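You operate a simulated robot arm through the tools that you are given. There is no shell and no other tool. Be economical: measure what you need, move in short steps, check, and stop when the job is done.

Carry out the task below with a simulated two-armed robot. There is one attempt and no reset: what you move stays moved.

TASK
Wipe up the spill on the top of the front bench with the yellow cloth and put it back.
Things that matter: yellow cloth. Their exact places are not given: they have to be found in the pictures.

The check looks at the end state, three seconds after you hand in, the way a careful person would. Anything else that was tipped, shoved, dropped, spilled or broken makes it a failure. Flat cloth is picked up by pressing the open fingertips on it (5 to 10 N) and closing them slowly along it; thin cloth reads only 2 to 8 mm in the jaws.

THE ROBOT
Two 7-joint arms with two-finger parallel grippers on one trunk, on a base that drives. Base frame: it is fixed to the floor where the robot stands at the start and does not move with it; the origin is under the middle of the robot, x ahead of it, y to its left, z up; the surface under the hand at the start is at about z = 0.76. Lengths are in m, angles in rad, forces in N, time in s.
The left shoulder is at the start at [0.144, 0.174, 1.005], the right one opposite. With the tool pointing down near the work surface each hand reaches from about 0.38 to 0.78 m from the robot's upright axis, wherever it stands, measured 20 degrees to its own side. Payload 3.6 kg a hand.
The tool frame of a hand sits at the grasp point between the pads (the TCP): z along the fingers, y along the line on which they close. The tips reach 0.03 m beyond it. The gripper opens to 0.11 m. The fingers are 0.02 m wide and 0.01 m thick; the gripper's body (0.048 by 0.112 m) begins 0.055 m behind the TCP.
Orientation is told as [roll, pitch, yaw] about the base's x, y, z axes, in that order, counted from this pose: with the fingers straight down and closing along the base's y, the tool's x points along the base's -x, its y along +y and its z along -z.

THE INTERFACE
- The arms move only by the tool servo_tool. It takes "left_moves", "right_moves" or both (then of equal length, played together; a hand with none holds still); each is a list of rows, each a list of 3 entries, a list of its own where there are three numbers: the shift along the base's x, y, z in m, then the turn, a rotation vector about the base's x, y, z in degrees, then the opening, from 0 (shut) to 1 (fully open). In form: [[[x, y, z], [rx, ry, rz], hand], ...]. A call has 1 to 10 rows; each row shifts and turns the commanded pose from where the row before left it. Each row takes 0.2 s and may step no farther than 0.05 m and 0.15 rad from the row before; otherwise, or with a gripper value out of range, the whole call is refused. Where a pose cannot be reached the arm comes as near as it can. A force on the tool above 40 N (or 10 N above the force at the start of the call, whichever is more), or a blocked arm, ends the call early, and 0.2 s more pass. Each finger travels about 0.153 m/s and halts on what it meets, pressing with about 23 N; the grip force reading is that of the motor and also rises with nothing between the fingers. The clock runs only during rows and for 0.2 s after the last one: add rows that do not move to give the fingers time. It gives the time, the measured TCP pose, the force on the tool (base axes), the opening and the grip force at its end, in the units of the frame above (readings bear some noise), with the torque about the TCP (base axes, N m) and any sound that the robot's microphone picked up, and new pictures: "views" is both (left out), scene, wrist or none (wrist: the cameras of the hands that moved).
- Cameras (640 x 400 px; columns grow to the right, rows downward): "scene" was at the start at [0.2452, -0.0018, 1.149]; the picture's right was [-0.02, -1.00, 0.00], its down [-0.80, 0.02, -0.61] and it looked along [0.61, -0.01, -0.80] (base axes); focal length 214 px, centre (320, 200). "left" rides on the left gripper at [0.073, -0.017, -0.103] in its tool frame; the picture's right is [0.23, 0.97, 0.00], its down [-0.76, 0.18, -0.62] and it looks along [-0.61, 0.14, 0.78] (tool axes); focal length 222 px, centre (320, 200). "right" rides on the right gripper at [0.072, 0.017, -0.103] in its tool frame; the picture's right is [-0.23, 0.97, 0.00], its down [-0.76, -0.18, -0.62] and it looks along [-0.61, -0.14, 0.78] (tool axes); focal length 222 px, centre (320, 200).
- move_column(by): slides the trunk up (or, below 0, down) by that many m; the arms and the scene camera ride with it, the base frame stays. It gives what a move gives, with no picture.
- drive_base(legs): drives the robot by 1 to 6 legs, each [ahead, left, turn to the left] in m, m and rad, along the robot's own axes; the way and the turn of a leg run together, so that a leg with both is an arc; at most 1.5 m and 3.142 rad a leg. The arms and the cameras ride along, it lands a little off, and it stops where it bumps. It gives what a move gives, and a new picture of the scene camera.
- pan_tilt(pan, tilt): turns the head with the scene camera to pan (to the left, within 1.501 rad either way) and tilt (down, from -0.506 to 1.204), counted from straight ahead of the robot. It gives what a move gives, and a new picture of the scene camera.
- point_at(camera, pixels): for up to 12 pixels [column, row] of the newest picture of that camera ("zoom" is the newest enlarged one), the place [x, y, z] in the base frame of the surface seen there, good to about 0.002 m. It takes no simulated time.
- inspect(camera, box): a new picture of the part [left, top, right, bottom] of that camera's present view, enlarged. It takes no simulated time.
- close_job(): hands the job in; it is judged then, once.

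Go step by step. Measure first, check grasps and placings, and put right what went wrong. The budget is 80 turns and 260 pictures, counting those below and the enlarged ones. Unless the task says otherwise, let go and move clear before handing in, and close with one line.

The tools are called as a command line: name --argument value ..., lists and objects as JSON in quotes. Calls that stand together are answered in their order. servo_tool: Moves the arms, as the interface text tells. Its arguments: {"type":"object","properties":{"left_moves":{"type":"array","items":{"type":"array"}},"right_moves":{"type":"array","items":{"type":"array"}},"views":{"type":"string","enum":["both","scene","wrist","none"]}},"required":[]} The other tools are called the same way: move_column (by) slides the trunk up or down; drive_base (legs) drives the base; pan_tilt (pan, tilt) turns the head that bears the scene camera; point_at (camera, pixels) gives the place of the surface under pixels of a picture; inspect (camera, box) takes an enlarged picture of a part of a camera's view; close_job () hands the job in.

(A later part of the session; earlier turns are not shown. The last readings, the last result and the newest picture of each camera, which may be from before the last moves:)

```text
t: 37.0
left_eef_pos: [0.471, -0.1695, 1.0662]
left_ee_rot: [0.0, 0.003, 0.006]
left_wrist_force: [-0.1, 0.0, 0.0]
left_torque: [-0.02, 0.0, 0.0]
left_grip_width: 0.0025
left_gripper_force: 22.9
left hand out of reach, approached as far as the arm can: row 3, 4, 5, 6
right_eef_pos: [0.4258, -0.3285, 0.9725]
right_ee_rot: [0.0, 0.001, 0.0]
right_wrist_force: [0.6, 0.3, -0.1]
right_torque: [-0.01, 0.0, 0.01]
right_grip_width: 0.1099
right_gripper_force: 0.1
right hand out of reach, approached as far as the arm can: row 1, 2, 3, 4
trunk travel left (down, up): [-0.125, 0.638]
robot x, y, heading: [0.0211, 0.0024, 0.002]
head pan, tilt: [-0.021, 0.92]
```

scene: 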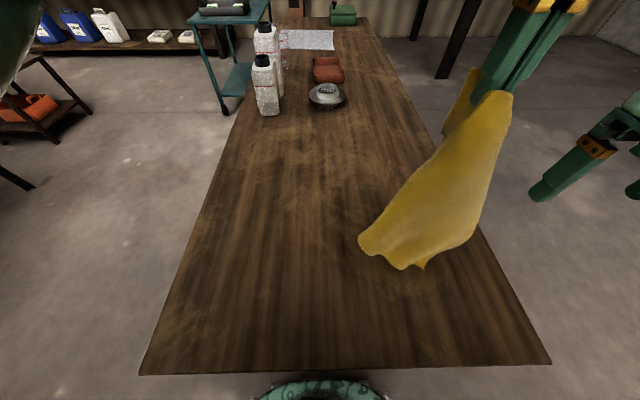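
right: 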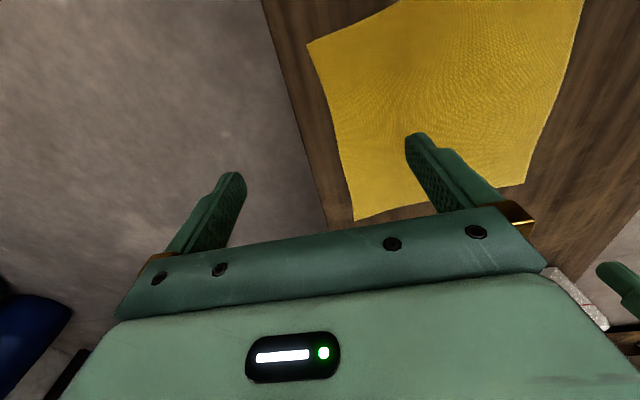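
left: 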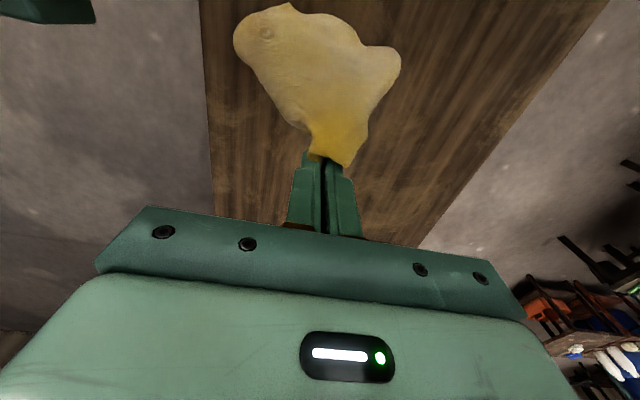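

Both hands hit reach limits here, so I'll use the base instead: back up 0.06 m and shift right 0.06 m.

drive_base --legs '[[-0.06, -0.06, 0]]'

point_at --camera "scene" --pixels '[[420, 268]]'

```text
t: 38.0
left_eef_pos: [0.4094, -0.2314, 1.0669]
left_ee_rot: [0.003, 0.003, 0.003]
left_wrist_force: [-0.5, 0.4, 0.4]
left_torque: [0.01, -0.04, -0.04]
left_grip_width: 0.0024
left_gripper_force: 23.5
right_eef_pos: [0.3641, -0.3901, 0.9722]
right_ee_rot: [-0.001, 0.004, 0.001]
right_wrist_force: [-1.0, -0.3, 0.0]
right_torque: [0.03, 0.03, 0.01]
right_grip_width: 0.1102
right_gripper_force: 0.1
trunk travel left (down, up): [-0.125, 0.638]
robot x, y, heading: [-0.038, -0.0599, -0.003]
head pan, tilt: [-0.021, 0.92]
```

scene: 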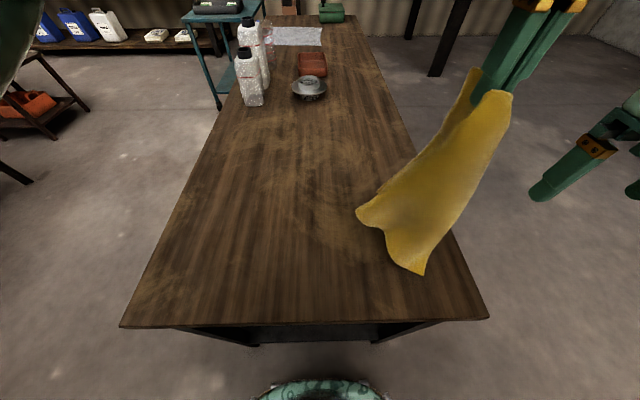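

```text
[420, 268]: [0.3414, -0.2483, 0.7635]
```

The corner touches near (0.34, −0.25), against (0.344, −0.30) wanted. I'll nudge right while lowering, then unroll the cloth along the diagonal.

servo_tool --left_moves '[[[0, -0.025, 0], [0, 0, 0], 0], [[0, -0.025, -0.01], [0, 0, 0], 0], [[0.005, 0, -0.03], [0, 0, 0], 0], [[0.01, 0.01, -0.025], [0, 0, 0], 0], [[0.0, 0.0, 0], [0, 0, 0], 0]]' --views "scene"

```text
t: 39.2
left_eef_pos: [0.4266, -0.2202, 1.0113]
left_ee_rot: [0.0, 0.003, 0.005]
left_wrist_force: [-0.2, 0.1, -0.4]
left_torque: [0.04, 0.0, -0.01]
left_grip_width: 0.0026
left_gripper_force: 23.2
left hand out of reach, approached as far as the arm can: row 1, 2
right_eef_pos: [0.3646, -0.3883, 0.9714]
right_ee_rot: [0.0, 0.0, 0.0]
right_wrist_force: [0.1, 0.5, 0.0]
right_torque: [0.03, 0.02, 0.0]
right_grip_width: 0.1102
right_gripper_force: 0.0
trunk travel left (down, up): [-0.125, 0.638]
robot x, y, heading: [-0.0357, -0.0588, -0.001]
head pan, tilt: [-0.021, 0.92]
```

scene: 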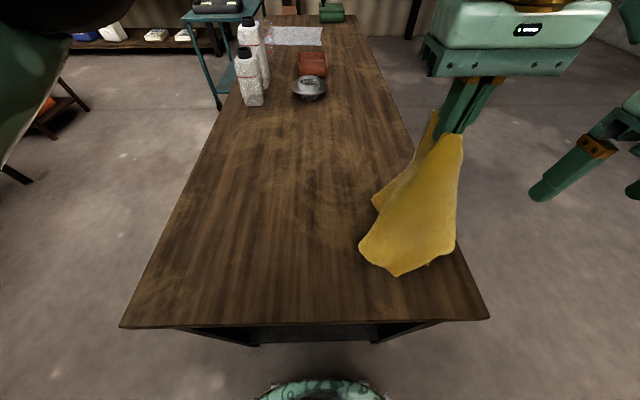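

The arm can't reach farther right, so I'll shift the base right another 0.06 m.

drive_base --legs '[[0, -0.06, 0]]'

```text
t: 40.2
left_eef_pos: [0.4258, -0.282, 1.0119]
left_ee_rot: [0.003, 0.004, 0.003]
left_wrist_force: [0.6, -1.1, -1.0]
left_torque: [0.05, -0.01, -0.03]
left_grip_width: 0.0025
left_gripper_force: 23.6
right_eef_pos: [0.3642, -0.4503, 0.971]
right_ee_rot: [0.001, 0.003, 0.001]
right_wrist_force: [-0.4, -0.6, -0.8]
right_torque: [0.03, 0.01, 0.0]
right_grip_width: 0.1103
right_gripper_force: 0.1
trunk travel left (down, up): [-0.125, 0.638]
robot x, y, heading: [-0.0324, -0.1216, -0.001]
head pan, tilt: [-0.021, 0.92]
```

scene: 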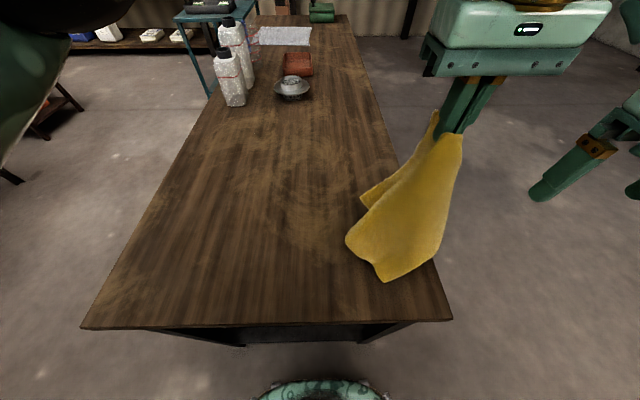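

The near-right corner is now down near the right place. I'll unroll the cloth diagonally toward (0.57, −0.055).

servo_tool --left_moves '[[[0.015, 0.018, -0.03], [0, 0, 0], 0], [[0.015, 0.018, -0.03], [0, 0, 0], 0], [[0.015, 0.018, -0.03], [0, 0, 0], 0], [[0.015, 0.022, -0.025], [0, 0, 0], 0], [[0.015, 0.025, -0.02], [0, 0, 0], 0], [[0.015, 0.025, -0.02], [0, 0, 0], 0], [[0.015, 0.03, -0.015], [0, 0, 0], 0], [[0.02, 0.03, -0.012], [0, 0, 0], 0], [[0.02, 0.035, -0.01], [0, 0, 0], 0], [[0, 0, -0.005], [0, 0, 0], 0]]' --views "both"

```text
t: 42.4
left_eef_pos: [0.5709, -0.0597, 0.8133]
left_ee_rot: [0.002, 0.004, 0.003]
left_wrist_force: [-0.6, 0.5, -1.2]
left_torque: [-0.02, -0.02, 0.0]
left_grip_width: 0.0023
left_gripper_force: 22.9
right_eef_pos: [0.3644, -0.4493, 0.9722]
right_ee_rot: [0.0, 0.001, 0.001]
right_wrist_force: [-0.3, -0.3, -1.0]
right_torque: [-0.03, -0.03, -0.01]
right_grip_width: 0.11
right_gripper_force: 0.1
trunk travel left (down, up): [-0.125, 0.638]
robot x, y, heading: [-0.0335, -0.1187, 0.003]
head pan, tilt: [-0.021, 0.92]
```

scene: 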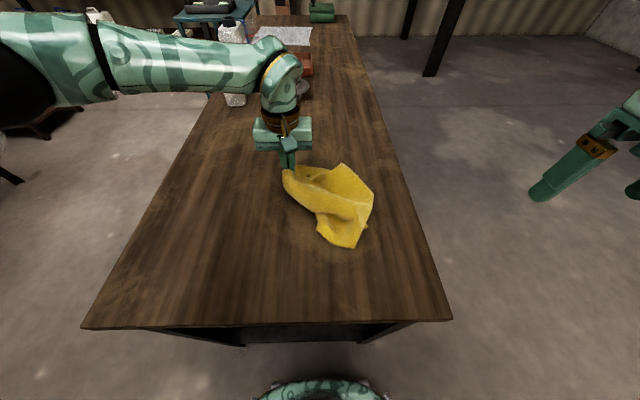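
left: 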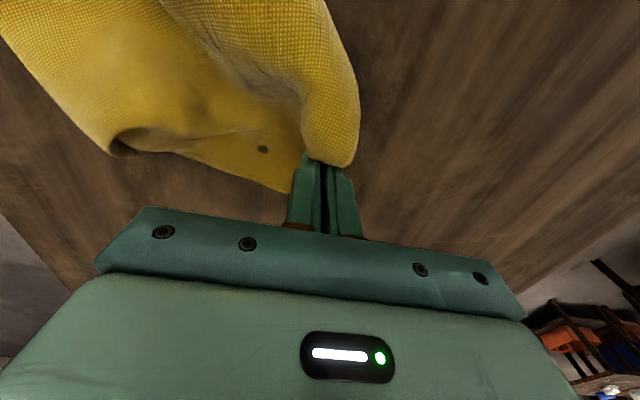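

The cloth is back in its area but folded. I'll measure its outline, then use the right hand to pull the near-right corner out.

inspect --camera "scene" --box '[260, 140, 400, 260]'

point_at --camera "scene" --pixels '[[350, 245], [321, 235], [373, 192], [343, 166], [286, 172], [345, 225], [360, 215], [300, 200]]'

```text
3.33 times, centred on (330, 200) of scene
```

zoom: 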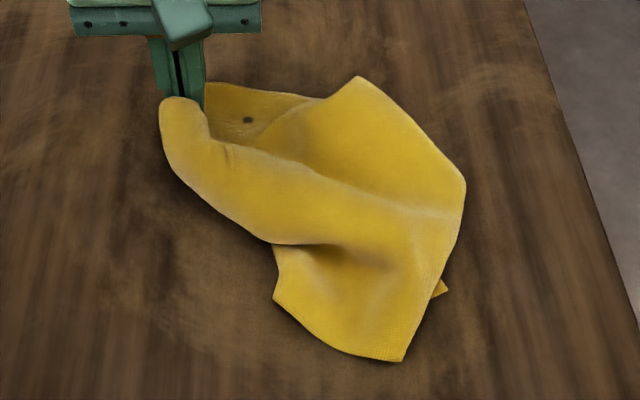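

```text
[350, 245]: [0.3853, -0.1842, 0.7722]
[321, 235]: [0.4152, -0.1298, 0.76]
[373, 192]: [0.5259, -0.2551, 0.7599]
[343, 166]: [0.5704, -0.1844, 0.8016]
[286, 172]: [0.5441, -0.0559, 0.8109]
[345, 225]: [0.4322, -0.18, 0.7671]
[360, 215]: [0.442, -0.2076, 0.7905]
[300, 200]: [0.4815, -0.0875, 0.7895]
```

The visible near corner is at about (0.385, −0.184). With the left hand still holding the far-left part, I'll bring the right hand over that corner to pinch it and stretch the cloth.

servo_tool --right_moves '[[[0.006, 0.04, -0.02], [0, 0, 0], 0.6], [[0.006, 0.04, -0.02], [0, 0, 0], 0.6], [[0.006, 0.04, -0.02], [0, 0, 0], 0.6], [[0.006, 0.04, -0.02], [0, 0, 0], 0.6], [[0.006, 0.04, -0.02], [0, 0, 0], 0.6], [[0.006, 0.04, -0.02], [0, 0, 0], 0.6], [[0.003, 0.023, -0.02], [0, 0, 0], 0.6], [[0, 0, 0], [0, 0, 0], 0.6]]' --views "both"

```text
t: 44.2
left_eef_pos: [0.5694, -0.0587, 0.8148]
left_ee_rot: [-0.001, 0.003, 0.003]
left_wrist_force: [0.5, -0.7, -0.8]
left_torque: [0.02, -0.02, -0.02]
left_grip_width: 0.0024
left_gripper_force: 23.0
right_eef_pos: [0.4056, -0.1844, 0.832]
right_ee_rot: [-0.001, 0.005, -0.001]
right_wrist_force: [0.3, -0.4, 0.2]
right_torque: [-0.01, 0.01, 0.01]
right_grip_width: 0.0657
right_gripper_force: 0.0
trunk travel left (down, up): [-0.125, 0.638]
robot x, y, heading: [-0.0379, -0.1214, -0.0]
head pan, tilt: [-0.021, 0.92]
```

scene: 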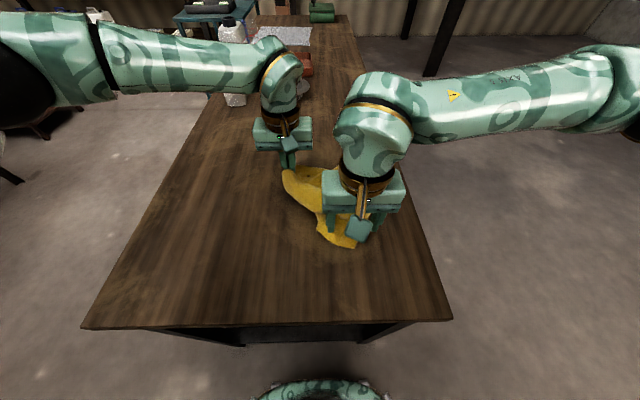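
right: 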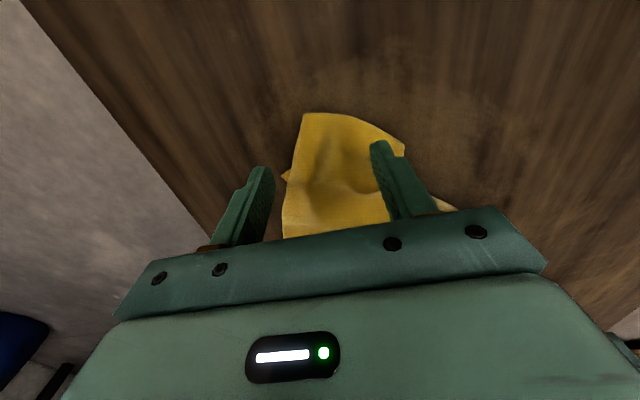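

The visible corner at (303,113) lies between the right fingers. I'll lower, press and close.

servo_tool --right_moves '[[[-0.005, 0, -0.02], [0, 0, 0], 0.6], [[0, 0, -0.015], [0, 0, 0], 0.6], [[0, 0, -0.005], [0, 0, 0], 0.6], [[0, 0, -0.003], [0, 0, 0], 0.6], [[0, 0, 0], [0, 0, 0], 0.6]]' --views "none"

```text
t: 45.4
left_eef_pos: [0.5697, -0.0585, 0.8158]
left_ee_rot: [0.0, 0.003, 0.003]
left_wrist_force: [0.6, -0.1, -0.2]
left_torque: [0.02, 0.02, -0.01]
left_grip_width: 0.0024
left_gripper_force: 22.6
right_eef_pos: [0.3989, -0.1859, 0.7905]
right_ee_rot: [0.002, -0.002, -0.001]
right_wrist_force: [0.8, -0.8, 23.5]
right_torque: [0.83, -0.16, -0.02]
right_grip_width: 0.0654
right_gripper_force: 0.1
trunk travel left (down, up): [-0.125, 0.638]
robot x, y, heading: [-0.0379, -0.1189, 0.0]
head pan, tilt: [-0.021, 0.92]
```

servo_tool --right_moves '[[[0, 0, 0.002], [0, 0, 0], 0.5], [[0, 0, 0], [0, 0, 0], 0.42], [[0, 0, 0], [0, 0, 0], 0.34], [[0, 0, 0], [0, 0, 0], 0.26], [[0, 0, 0], [0, 0, 0], 0.18], [[0, 0, 0], [0, 0, 0], 0.1], [[0, 0, 0], [0, 0, 0], 0.02], [[0, 0, 0], [0, 0, 0], 0], [[0, 0, 0], [0, 0, 0], 0]]' --views "both"

```text
t: 47.4
left_eef_pos: [0.5694, -0.0588, 0.8138]
left_ee_rot: [0.0, 0.003, 0.004]
left_wrist_force: [-1.2, -1.2, -0.4]
left_torque: [0.0, 0.02, -0.05]
left_grip_width: 0.0026
left_gripper_force: 23.0
right_eef_pos: [0.3999, -0.1854, 0.7906]
right_ee_rot: [-0.001, 0.003, -0.002]
right_wrist_force: [0.6, 0.3, 9.1]
right_torque: [0.07, -0.05, -0.02]
right_grip_width: 0.0032
right_gripper_force: 22.8
trunk travel left (down, up): [-0.125, 0.638]
robot x, y, heading: [-0.0375, -0.1237, 0.0]
head pan, tilt: [-0.021, 0.92]
```

scene: 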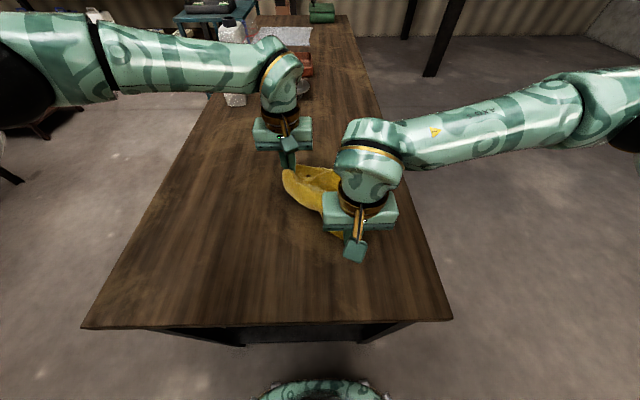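
right: 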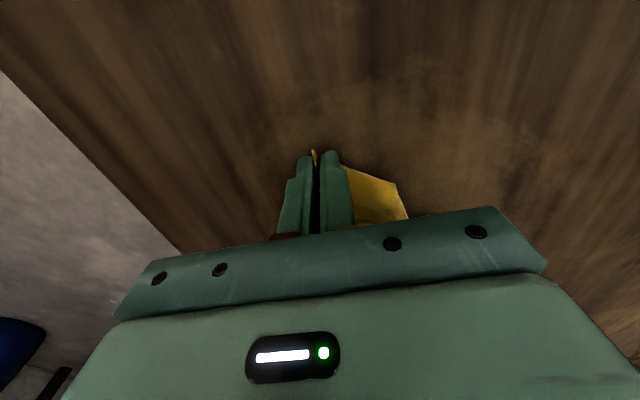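

The right hand grips the corner at 3.2 mm. I'll lift both hands together to see how the cloth hangs between them.

servo_tool --left_moves '[[[0, 0, 0.04], [0, 0, 0], 0], [[0, 0, 0.04], [0, 0, 0], 0], [[0, 0, 0.04], [0, 0, 0], 0], [[0, 0, 0.04], [0, 0, 0], 0], [[0, 0, 0.04], [0, 0, 0], 0], [[0, 0, 0], [0, 0, 0], 0]]' --right_moves '[[[0, 0, 0.04], [0, 0, 0], 0], [[0, 0, 0.04], [0, 0, 0], 0], [[0, -0.01, 0.04], [0, 0, 0], 0], [[0, -0.01, 0.04], [0, 0, 0], 0], [[0, -0.01, 0.04], [0, 0, 0], 0], [[0, 0, 0], [0, 0, 0], 0]]' --views "both"

```text
t: 48.8
left_eef_pos: [0.5702, -0.0583, 1.0145]
left_ee_rot: [-0.002, 0.004, 0.004]
left_wrist_force: [0.0, -1.0, -0.1]
left_torque: [0.0, 0.06, -0.01]
left_grip_width: 0.0024
left_gripper_force: 23.0
right_eef_pos: [0.399, -0.2148, 0.9907]
right_ee_rot: [0.0, 0.004, -0.001]
right_wrist_force: [1.1, 0.6, -0.6]
right_torque: [-0.01, 0.01, -0.01]
right_grip_width: 0.0031
right_gripper_force: 22.7
trunk travel left (down, up): [-0.125, 0.638]
robot x, y, heading: [-0.0315, -0.1205, 0.0]
head pan, tilt: [-0.021, 0.92]
```

scene: 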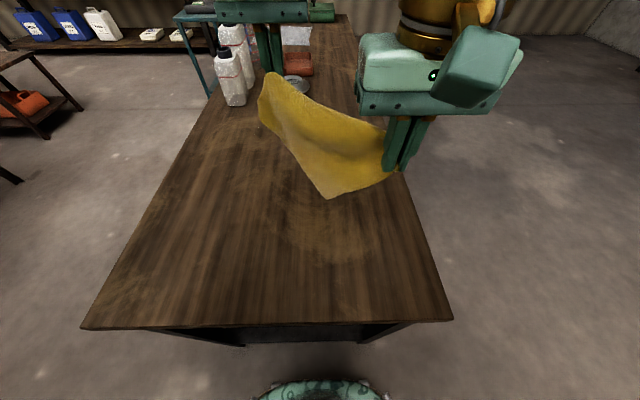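
right: 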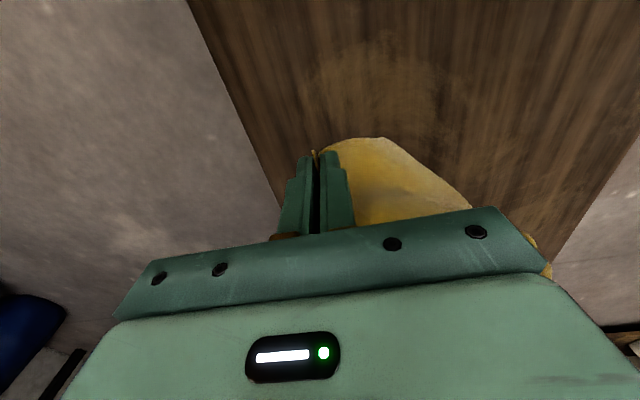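
left: 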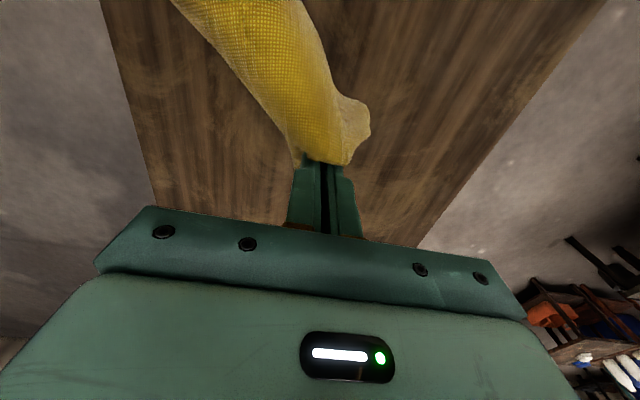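

The hands are 0.23 m apart and the cloth hangs with a corner toward us at (327,198). I'll stretch slowly to see the taut length.

servo_tool --left_moves '[[[0.01, 0.01, 0], [0, 0, 0], 0], [[0.01, 0.01, 0], [0, 0, 0], 0], [[0.01, 0.01, 0], [0, 0, 0], 0], [[0.0, 0.0, 0], [0, 0, 0], 0]]' --right_moves '[[[-0.01, -0.01, 0], [0, 0, 0], 0], [[-0.01, -0.01, 0], [0, 0, 0], 0], [[-0.01, -0.01, 0], [0, 0, 0], 0], [[0, 0, 0], [0, 0, 0], 0]]' --views "both"

```text
t: 49.8
left_eef_pos: [0.5892, -0.0409, 1.0148]
left_ee_rot: [-0.001, 0.007, 0.001]
left_wrist_force: [-15.0, -16.6, -1.6]
left_torque: [-0.49, 0.45, 0.15]
left_grip_width: 0.0025
left_gripper_force: 23.2
left hand out of reach, approached as far as the arm can: row 3
right_eef_pos: [0.3682, -0.2445, 0.9912]
right_ee_rot: [0.002, 0.001, 0.0]
right_wrist_force: [14.9, 15.3, 0.9]
right_torque: [0.34, -0.36, 0.19]
right_grip_width: 0.0033
right_gripper_force: 23.1
trunk travel left (down, up): [-0.125, 0.638]
robot x, y, heading: [-0.0369, -0.1201, -0.0]
head pan, tilt: [-0.021, 0.92]
```

scene: 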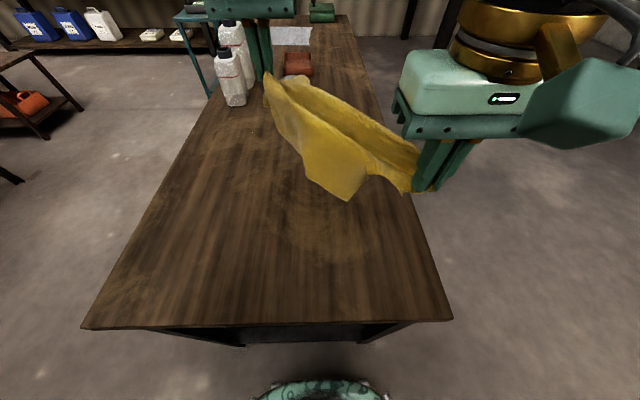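
right: 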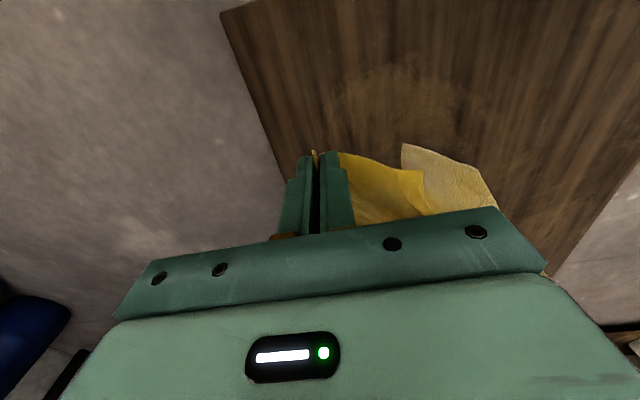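
left: 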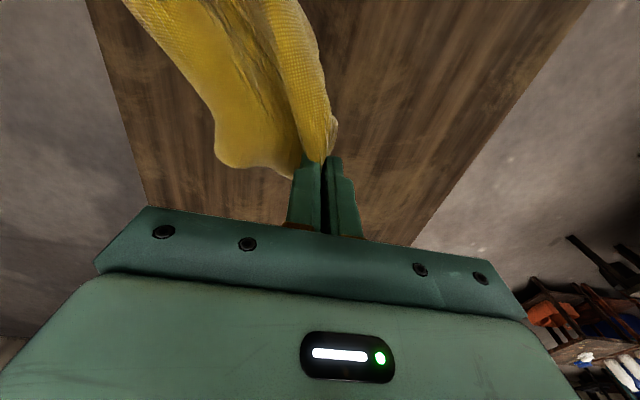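

The cloth is taut at 0.30 m, so the hands hold the diagonal, with the far-left and near-right corners. I'll relax slightly, align it over its original place and lower it straight down.

servo_tool --left_moves '[[[-0.01, -0.01, 0], [0, 0, 0], 0], [[0.0, -0.01, -0.03], [0, 0, 0], 0], [[0, 0, -0.03], [0, 0, 0], 0], [[0, 0, -0.03], [0, 0, 0], 0], [[0, 0, -0.03], [0, 0, 0], 0], [[0, 0, 0], [0, 0, 0], 0]]' --right_moves '[[[0, -0.01, 0.01], [0, 0, 0], 0], [[0, -0.01, -0.03], [0, 0, 0], 0], [[0, -0.01, -0.03], [0, 0, 0], 0], [[0, 0, -0.03], [0, 0, 0], 0], [[0, 0, -0.03], [0, 0, 0], 0], [[0, 0, 0], [0, 0, 0], 0]]' --views "both"

```text
t: 51.2
left_eef_pos: [0.5798, -0.061, 0.8938]
left_ee_rot: [-0.001, 0.004, 0.003]
left_wrist_force: [-15.6, -17.4, -1.2]
left_torque: [-0.61, 0.5, 0.18]
left_grip_width: 0.0028
left_gripper_force: 22.6
right_eef_pos: [0.3683, -0.2759, 0.8818]
right_ee_rot: [0.001, 0.0, -0.001]
right_wrist_force: [15.8, 17.9, -1.2]
right_torque: [0.4, -0.33, 0.19]
right_grip_width: 0.0033
right_gripper_force: 22.7
trunk travel left (down, up): [-0.125, 0.638]
robot x, y, heading: [-0.0368, -0.1206, 0.002]
head pan, tilt: [-0.021, 0.92]
```

scene: 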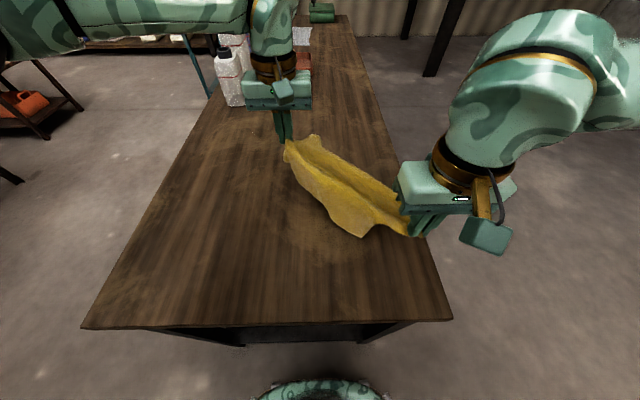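
right: 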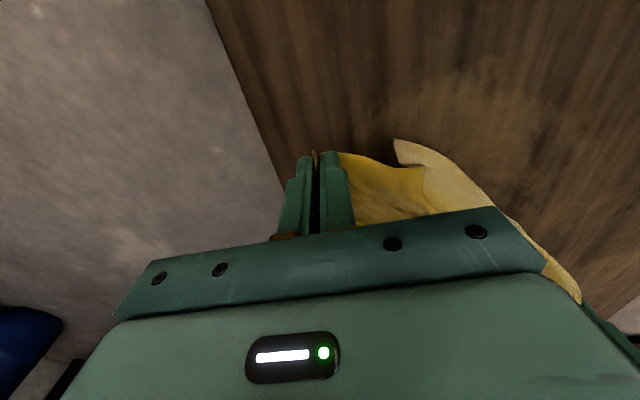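
left: 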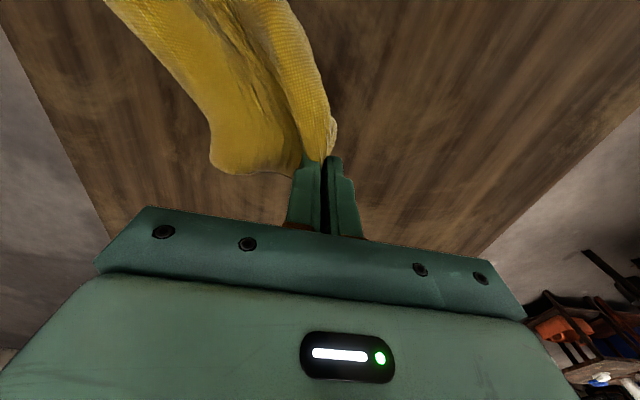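

The cloth still hangs aligned over its place. I'll relax a little and lower fully.

servo_tool --left_moves '[[[-0.005, 0.0, -0.03], [0, 0, 0], 0], [[0, 0, -0.03], [0, 0, 0], 0], [[0, 0, -0.025], [0, 0, 0], 0], [[0, 0, -0.01], [0, 0, 0], 0], [[0, 0, 0], [0, 0, 0], 0]]' --right_moves '[[[0.0, 0.005, -0.03], [0, 0, 0], 0], [[0, 0, -0.03], [0, 0, 0], 0], [[0, 0, -0.02], [0, 0, 0], 0], [[0, 0, -0.008], [0, 0, 0], 0], [[0, 0, 0], [0, 0, 0], 0]]' --views "both"

```text
t: 52.4
left_eef_pos: [0.5742, -0.0579, 0.7994]
left_ee_rot: [0.0, 0.003, 0.004]
left_wrist_force: [-10.8, -11.5, 1.2]
left_torque: [-0.41, 0.33, 0.13]
left_grip_width: 0.0025
left_gripper_force: 22.5
right_eef_pos: [0.3682, -0.2716, 0.7921]
right_ee_rot: [0.001, 0.004, 0.001]
right_wrist_force: [10.4, 12.7, -0.1]
right_torque: [0.23, -0.16, 0.14]
right_grip_width: 0.003
right_gripper_force: 22.7
trunk travel left (down, up): [-0.125, 0.638]
robot x, y, heading: [-0.0354, -0.1179, -0.007]
head pan, tilt: [-0.021, 0.92]
```

scene: 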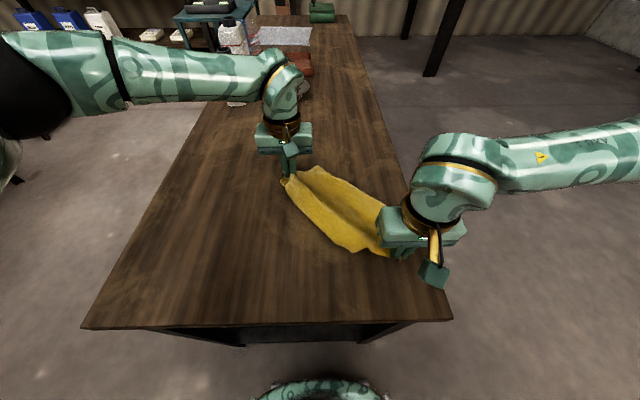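
right: 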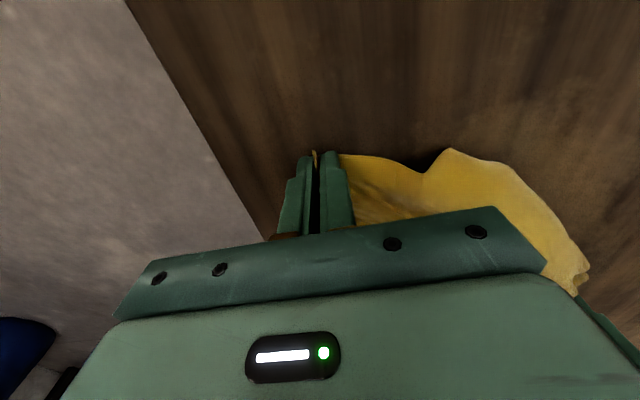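
left: 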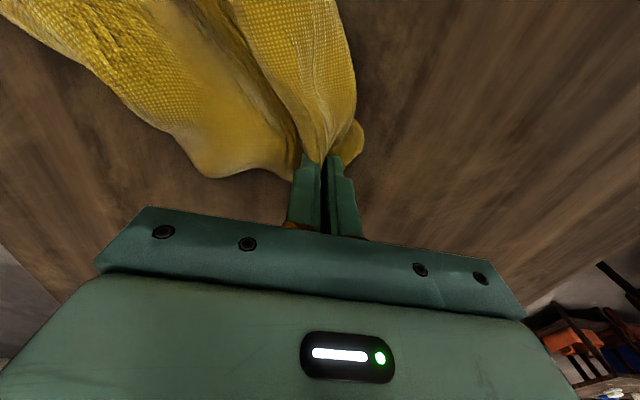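

The flaps have splayed to both sides. I'll press lightly, open slowly so the pinches unfold, and lift clear.

servo_tool --left_moves '[[[0, 0, -0.007], [0, 0, 0], 0], [[0, 0, 0], [0, 0, 0], 0.1], [[0, 0, 0], [0, 0, 0], 0.2], [[0, 0, 0], [0, 0, 0], 0.35], [[0, 0, 0], [0, 0, 0], 0.5], [[0, 0, 0.005], [0, 0, 0], 0.55], [[0, 0, 0.04], [0, 0, 0], 0.55], [[0, 0, 0.045], [0, 0, 0], 0.55], [[0, 0, 0.045], [0, 0, 0], 0.55], [[-0.0, 0.0, 0.04], [0, 0, 0], 0.55]]' --right_moves '[[[0, 0, 0], [0, 0, 0], 0], [[0, 0, 0], [0, 0, 0], 0.1], [[0, 0, 0], [0, 0, 0], 0.2], [[0, 0, 0], [0, 0, 0], 0.35], [[0, 0, 0], [0, 0, 0], 0.5], [[0, 0, 0.005], [0, 0, 0], 0.55], [[0, 0, 0.04], [0, 0, 0], 0.55], [[0, 0, 0.045], [0, 0, 0], 0.55], [[0, -0.02, 0.045], [0, 0, 0], 0.55], [[0.0, -0.03, 0.04], [0, 0, 0], 0.55]]' --views "both"

servo_tool --left_moves '[[[-0.03, 0.035, 0.01], [0, 0, 0], 0.55], [[-0.03, 0.035, 0.01], [0, 0, 0], 0.55], [[-0.03, 0.035, 0.01], [0, 0, 0], 0.55], [[0, 0.04, 0], [0, 0, 0], 0.55]]' --right_moves '[[[0, -0.035, 0], [0, 0, 0], 0.55], [[0, -0.035, 0], [0, 0, 0], 0.55], [[0, -0.035, 0], [0, 0, 0], 0.55], [[0, -0.03, 0], [0, 0, 0], 0.55]]' --views "scene"

```text
t: 54.6
left_eef_pos: [0.5735, -0.0617, 0.969]
left_ee_rot: [0.0, 0.004, 0.003]
left_wrist_force: [-0.5, 1.0, 0.0]
left_torque: [0.0, -0.03, 0.01]
left_grip_width: 0.0603
left_gripper_force: 0.1
right_eef_pos: [0.3665, -0.3216, 0.9705]
right_ee_rot: [0.001, 0.002, 0.001]
right_wrist_force: [-0.6, 0.5, 0.5]
right_torque: [0.04, -0.01, 0.0]
right_grip_width: 0.0604
right_gripper_force: 0.1
trunk travel left (down, up): [-0.125, 0.638]
robot x, y, heading: [-0.0396, -0.1198, -0.002]
head pan, tilt: [-0.021, 0.92]
```

scene: 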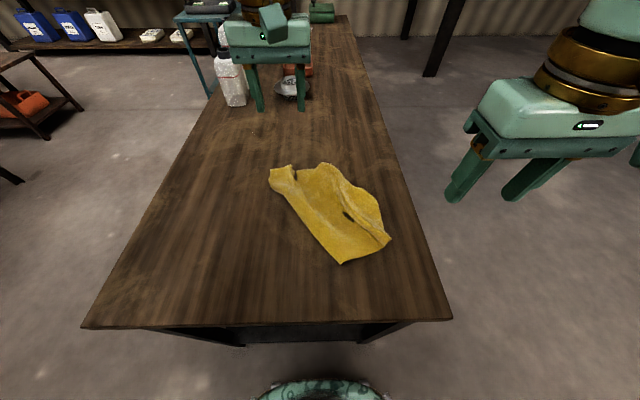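
right: 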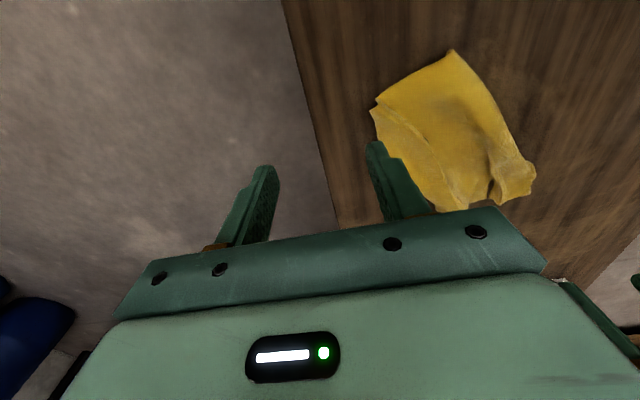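
left: 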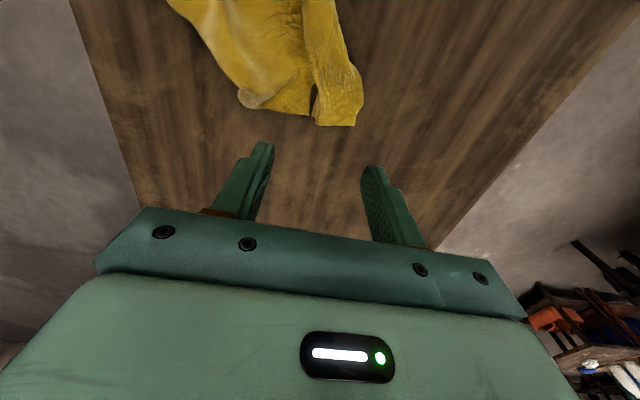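

```text
t: 55.6
left_eef_pos: [0.4833, 0.0844, 1.0009]
left_ee_rot: [-0.001, 0.003, 0.003]
left_wrist_force: [-1.2, 0.3, 0.2]
left_torque: [-0.05, -0.03, 0.0]
left_grip_width: 0.0607
left_gripper_force: 0.0
right_eef_pos: [0.3624, -0.451, 0.9665]
right_ee_rot: [-0.001, 0.0, -0.001]
right_wrist_force: [0.8, 0.8, 0.3]
right_torque: [0.0, -0.02, 0.02]
right_grip_width: 0.0605
right_gripper_force: 0.1
right hand out of reach, approached as far as the arm can: row 4
trunk travel left (down, up): [-0.125, 0.638]
robot x, y, heading: [-0.0373, -0.1212, -0.001]
head pan, tilt: [-0.021, 0.92]
```

scene: 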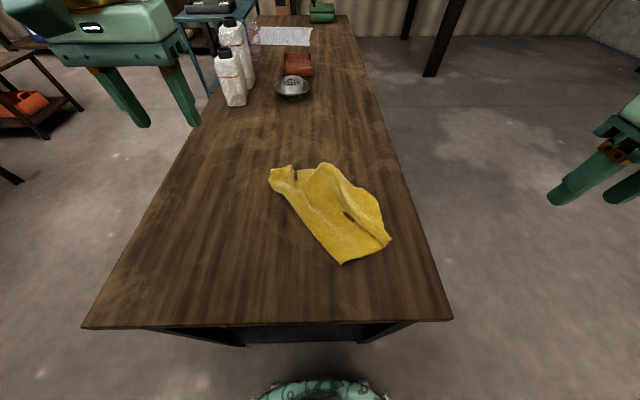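

The cloth is in place along its diagonal, but the side flaps are partly folded. I'll look closely to find the loose corners, and check the spill spot.

inspect --camera "scene" --box '[250, 150, 410, 270]'

point_at --camera "scene" --pixels '[[270, 178], [290, 167], [325, 165], [379, 205], [389, 240], [342, 263], [300, 215], [365, 190]]'

inspect --camera "scene" --box '[225, 95, 345, 170]'

```text
3.33 times, centred on (330, 210) of scene
```

zoom: 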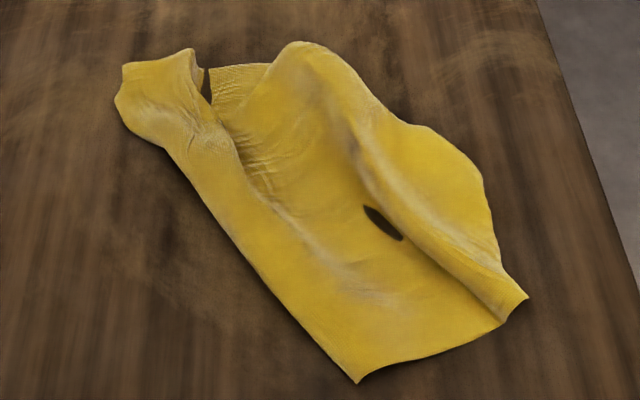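

```text
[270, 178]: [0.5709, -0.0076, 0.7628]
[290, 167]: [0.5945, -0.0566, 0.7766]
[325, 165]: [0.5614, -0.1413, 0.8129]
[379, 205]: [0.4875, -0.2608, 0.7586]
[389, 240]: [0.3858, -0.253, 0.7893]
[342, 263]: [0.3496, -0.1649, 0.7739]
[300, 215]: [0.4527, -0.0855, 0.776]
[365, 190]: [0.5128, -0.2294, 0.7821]
```

```text
5.33 times, centred on (285, 132) of scene
```

zoom: 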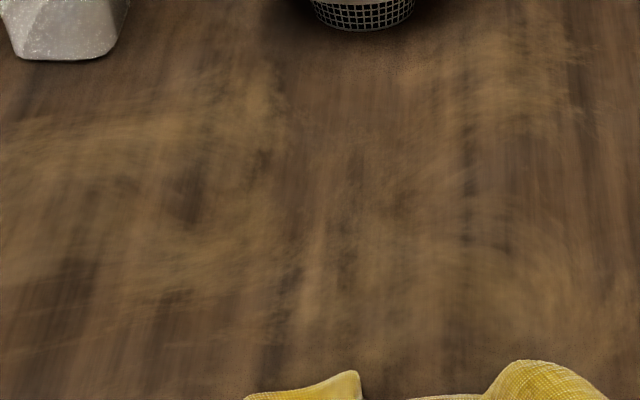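

The spill spot is clean. The cloth is centred where it was, but the near-left flap is folded under. I'll pinch the right side with the right hand and drag far-right with a little lift, so table friction unrolls that flap.

servo_tool --right_moves '[[[0.02, 0.03, -0.02], [0, 0, 0], 0.6], [[0.02, 0.03, -0.02], [0, 0, 0], 0.6], [[0.02, 0.03, -0.02], [0, 0, 0], 0.6], [[0.02, 0.03, -0.02], [0, 0, 0], 0.6], [[0.02, 0.03, -0.02], [0, 0, 0], 0.6], [[0.02, 0.03, -0.02], [0, 0, 0], 0.6], [[0.018, 0.03, -0.01], [0, 0, 0], 0.6], [[0, 0.006, -0.01], [0, 0, 0], 0.6], [[0, 0, 0], [0, 0, 0], 0.6]]' --views "both"

```text
t: 57.6
left_eef_pos: [0.4837, 0.0846, 0.9999]
left_ee_rot: [0.001, 0.004, 0.004]
left_wrist_force: [-0.2, 0.1, -0.6]
left_torque: [0.0, 0.01, -0.01]
left_grip_width: 0.0606
left_gripper_force: 0.1
right_eef_pos: [0.5014, -0.2351, 0.8254]
right_ee_rot: [0.0, 0.004, 0.001]
right_wrist_force: [0.7, 0.2, 0.9]
right_torque: [-0.02, -0.01, 0.0]
right_grip_width: 0.0661
right_gripper_force: 0.0
trunk travel left (down, up): [-0.125, 0.638]
robot x, y, heading: [-0.0369, -0.1208, -0.002]
head pan, tilt: [-0.021, 0.92]
```

scene: 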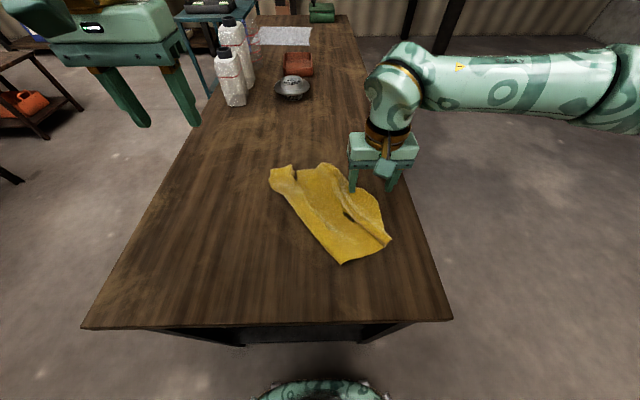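
right: 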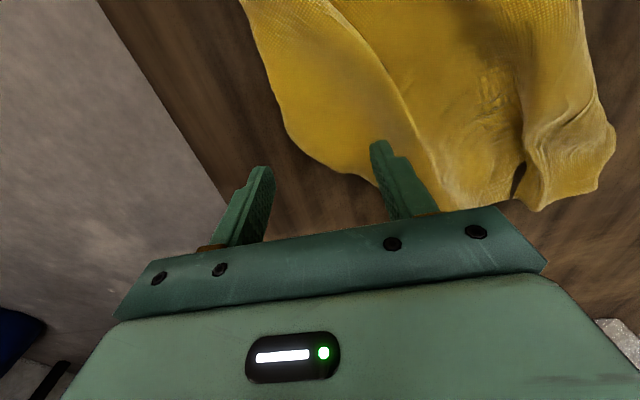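

The edge runs between the fingers, so I'll shift slightly onto the cloth, press and close.

servo_tool --right_moves '[[[-0.018, 0.018, 0], [0, 0, 0], 0.6], [[0, 0, -0.02], [0, 0, 0], 0.6], [[0, 0, -0.01], [0, 0, 0], 0.6], [[0, 0, -0.004], [0, 0, 0], 0.6], [[0, 0, 0], [0, 0, 0], 0.6]]' --views "wrist"

servo_tool --right_moves '[[[0, 0, 0], [0, 0, 0], 0.52], [[0, 0, 0], [0, 0, 0], 0.44], [[0, 0, 0], [0, 0, 0], 0.36], [[0, 0, 0], [0, 0, 0], 0.28], [[0, 0, 0], [0, 0, 0], 0.2], [[0, 0, 0], [0, 0, 0], 0.12], [[0, 0, 0], [0, 0, 0], 0.04], [[0, 0, 0], [0, 0, 0], 0], [[0, 0, 0], [0, 0, 0], 0]]' --views "wrist"

```text
t: 58.8
left_eef_pos: [0.4848, 0.084, 0.9987]
left_ee_rot: [0.0, 0.004, 0.005]
left_wrist_force: [0.3, -0.5, -0.3]
left_torque: [-0.01, -0.01, -0.03]
left_grip_width: 0.0606
left_gripper_force: 0.0
right_eef_pos: [0.4842, -0.2181, 0.7927]
right_ee_rot: [0.0, 0.004, 0.0]
right_wrist_force: [0.2, 0.3, 3.1]
right_torque: [0.16, 0.03, 0.0]
right_grip_width: 0.0661
right_gripper_force: 0.2
trunk travel left (down, up): [-0.125, 0.638]
robot x, y, heading: [-0.0358, -0.1217, -0.0]
head pan, tilt: [-0.021, 0.92]
```

right: 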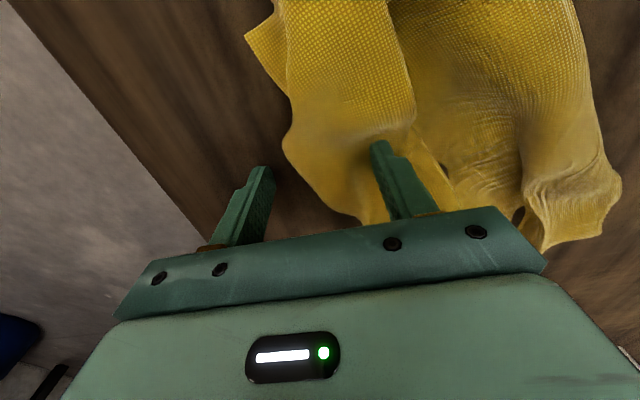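

```text
t: 60.8
left_eef_pos: [0.4854, 0.0839, 0.9995]
left_ee_rot: [0.0, 0.002, 0.002]
left_wrist_force: [-0.2, 0.0, 0.1]
left_torque: [-0.01, -0.02, 0.01]
left_grip_width: 0.0606
left_gripper_force: 0.1
right_eef_pos: [0.4834, -0.2182, 0.7925]
right_ee_rot: [0.0, 0.003, -0.002]
right_wrist_force: [0.4, -0.5, -0.4]
right_torque: [0.0, -0.02, 0.0]
right_grip_width: 0.0037
right_gripper_force: 23.2
trunk travel left (down, up): [-0.125, 0.638]
robot x, y, heading: [-0.0354, -0.1192, 0.001]
head pan, tilt: [-0.021, 0.92]
```

right: 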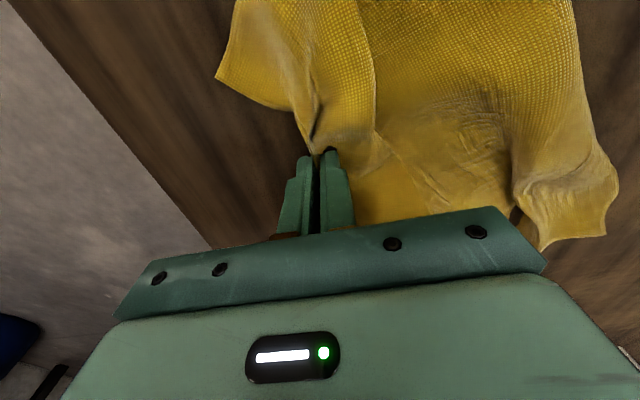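

The right side is held at 3.7 mm. I'll lift about 0.08 m and drag forward along the bench so the folded flap trails out.

servo_tool --right_moves '[[[0, 0, 0.04], [0, 0, 0], 0], [[0.01, 0, 0.04], [0, 0, 0], 0], [[0.03, -0.005, 0.0], [0, 0, 0], 0], [[0.03, -0.005, 0], [0, 0, 0], 0], [[0.03, -0.005, 0], [0, 0, 0], 0], [[0.03, -0.005, -0.01], [0, 0, 0], 0], [[0.03, -0.005, -0.01], [0, 0, 0], 0], [[0.02, 0, -0.02], [0, 0, 0], 0], [[0, 0, 0], [0, 0, 0], 0]]' --views "both"

```text
t: 62.8
left_eef_pos: [0.4845, 0.0837, 1.0006]
left_ee_rot: [-0.001, 0.003, 0.003]
left_wrist_force: [0.6, 1.0, -0.1]
left_torque: [0.01, -0.01, 0.0]
left_grip_width: 0.0605
left_gripper_force: 0.1
right_eef_pos: [0.6588, -0.2432, 0.8394]
right_ee_rot: [0.0, 0.004, 0.0]
right_wrist_force: [0.3, 0.2, -0.1]
right_torque: [0.0, -0.01, -0.02]
right_grip_width: 0.0036
right_gripper_force: 23.2
right hand out of reach, approached as far as the arm can: row 8
trunk travel left (down, up): [-0.125, 0.638]
robot x, y, heading: [-0.035, -0.1211, 0.004]
head pan, tilt: [-0.021, 0.92]
```

scene: 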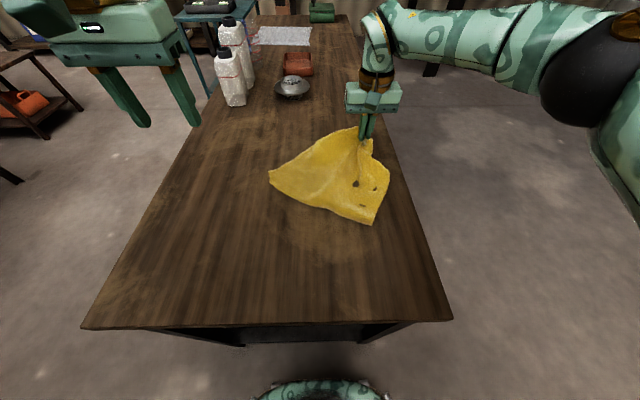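
right: 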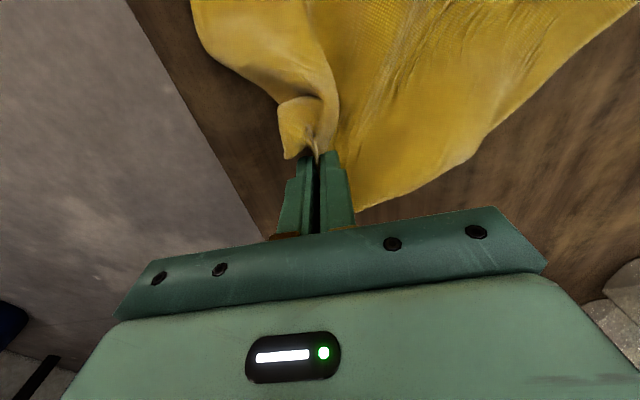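

The cloth opened up well. I'll measure the outline and look closely.

inspect --camera "scene" --box '[250, 115, 410, 235]'

point_at --camera "scene" --pixels '[[270, 175], [372, 222], [389, 175], [345, 131], [320, 204], [300, 155], [330, 175]]'

```text
3.33 times, centred on (330, 175) of scene
```

zoom: 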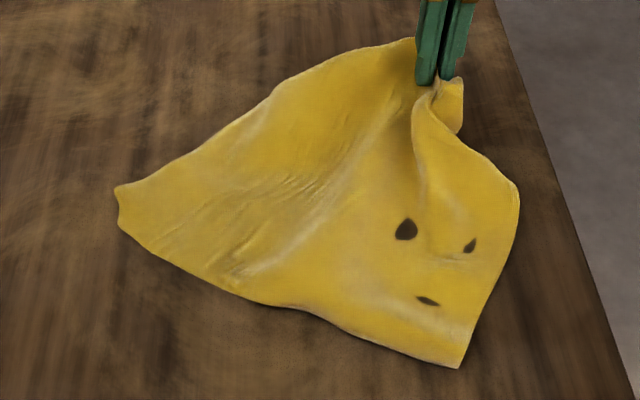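

```text
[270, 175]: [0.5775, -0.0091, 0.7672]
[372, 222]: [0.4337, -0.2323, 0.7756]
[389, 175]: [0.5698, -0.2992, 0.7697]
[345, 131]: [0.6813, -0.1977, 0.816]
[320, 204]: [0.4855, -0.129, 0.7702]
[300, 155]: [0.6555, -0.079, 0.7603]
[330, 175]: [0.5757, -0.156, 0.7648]
```

The right hand still holds the far-right part. I'll pinch the left corner near (0.577, −0.02) with the left hand, so the two hands can hold the far edge and let the sheet hang open.

servo_tool --left_moves '[[[0.019, -0.022, -0.028], [0, 0, 0], 0.6], [[0.019, -0.022, -0.028], [0, 0, 0], 0.6], [[0.019, -0.022, -0.028], [0, 0, 0], 0.6], [[0.019, -0.022, -0.028], [0, 0, 0], 0.6], [[0.019, -0.022, -0.028], [0, 0, 0], 0.6], [[0, -0.005, -0.03], [0, 0, 0], 0.6], [[0, 0, 0], [0, 0, 0], 0.6]]' --views "wrist"

```text
t: 64.4
left_eef_pos: [0.5809, -0.0297, 0.8288]
left_ee_rot: [0.001, 0.004, 0.003]
left_wrist_force: [-0.1, 0.7, 0.1]
left_torque: [0.03, 0.01, 0.03]
left_grip_width: 0.066
left_gripper_force: 0.1
right_eef_pos: [0.6581, -0.2421, 0.8398]
right_ee_rot: [0.0, 0.003, 0.001]
right_wrist_force: [0.6, 0.9, 0.2]
right_torque: [-0.01, -0.01, 0.02]
right_grip_width: 0.0032
right_gripper_force: 23.1
trunk travel left (down, up): [-0.125, 0.638]
robot x, y, heading: [-0.037, -0.1238, 0.001]
head pan, tilt: [-0.021, 0.92]
```

left: 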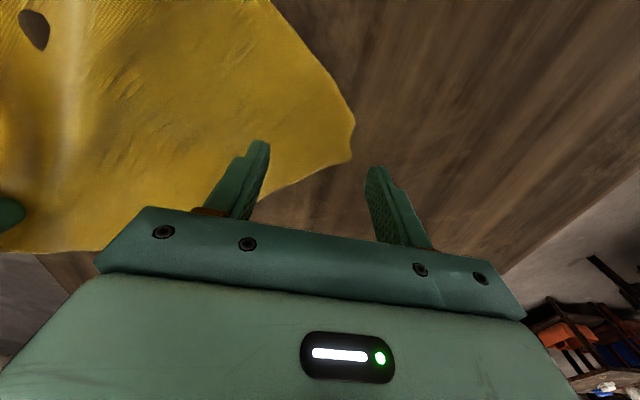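

The corner tip at (352,155) will lie between the fingers. I'll lower, press and close.

servo_tool --left_moves '[[[0, -0.004, -0.02], [0, 0, 0], 0.6], [[0, 0, -0.012], [0, 0, 0], 0.6], [[0, 0, -0.005], [0, 0, 0], 0.6], [[0, 0, 0], [0, 0, 0], 0.6]]' --views "none"

servo_tool --left_moves '[[[0, 0, 0], [0, 0, 0], 0.52], [[0, 0, 0], [0, 0, 0], 0.44], [[0, 0, 0], [0, 0, 0], 0.36], [[0, 0, 0], [0, 0, 0], 0.28], [[0, 0, 0], [0, 0, 0], 0.2], [[0, 0, 0], [0, 0, 0], 0.12], [[0, 0, 0], [0, 0, 0], 0.04], [[0, 0, 0], [0, 0, 0], 0], [[0, 0, 0], [0, 0, 0], 0]]' --views "wrist"

```text
t: 65.4
left_eef_pos: [0.5791, -0.0334, 0.7917]
left_ee_rot: [0.001, 0.004, 0.003]
left_wrist_force: [0.2, 1.1, 2.7]
left_torque: [-0.1, 0.04, 0.02]
left_grip_width: 0.0658
left_gripper_force: 0.1
right_eef_pos: [0.6576, -0.242, 0.8399]
right_ee_rot: [0.001, 0.002, 0.001]
right_wrist_force: [-0.9, 0.4, -0.2]
right_torque: [0.0, -0.04, 0.04]
right_grip_width: 0.0032
right_gripper_force: 23.4
trunk travel left (down, up): [-0.125, 0.638]
robot x, y, heading: [-0.0372, -0.1186, -0.006]
head pan, tilt: [-0.021, 0.92]
```

```text
t: 67.4
left_eef_pos: [0.5804, -0.0328, 0.7901]
left_ee_rot: [0.001, 0.004, 0.004]
left_wrist_force: [0.7, -1.2, 6.4]
left_torque: [-0.07, -0.07, 0.0]
left_grip_width: 0.0029
left_gripper_force: 23.5
right_eef_pos: [0.6568, -0.2425, 0.8401]
right_ee_rot: [0.0, 0.001, -0.001]
right_wrist_force: [0.0, 1.9, -0.5]
right_torque: [0.05, 0.01, 0.04]
right_grip_width: 0.0036
right_gripper_force: 22.4
trunk travel left (down, up): [-0.125, 0.638]
robot x, y, heading: [-0.0357, -0.1226, 0.003]
head pan, tilt: [-0.021, 0.92]
```

left: 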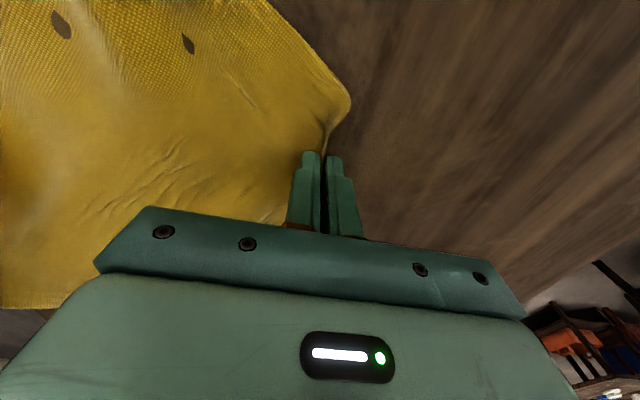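

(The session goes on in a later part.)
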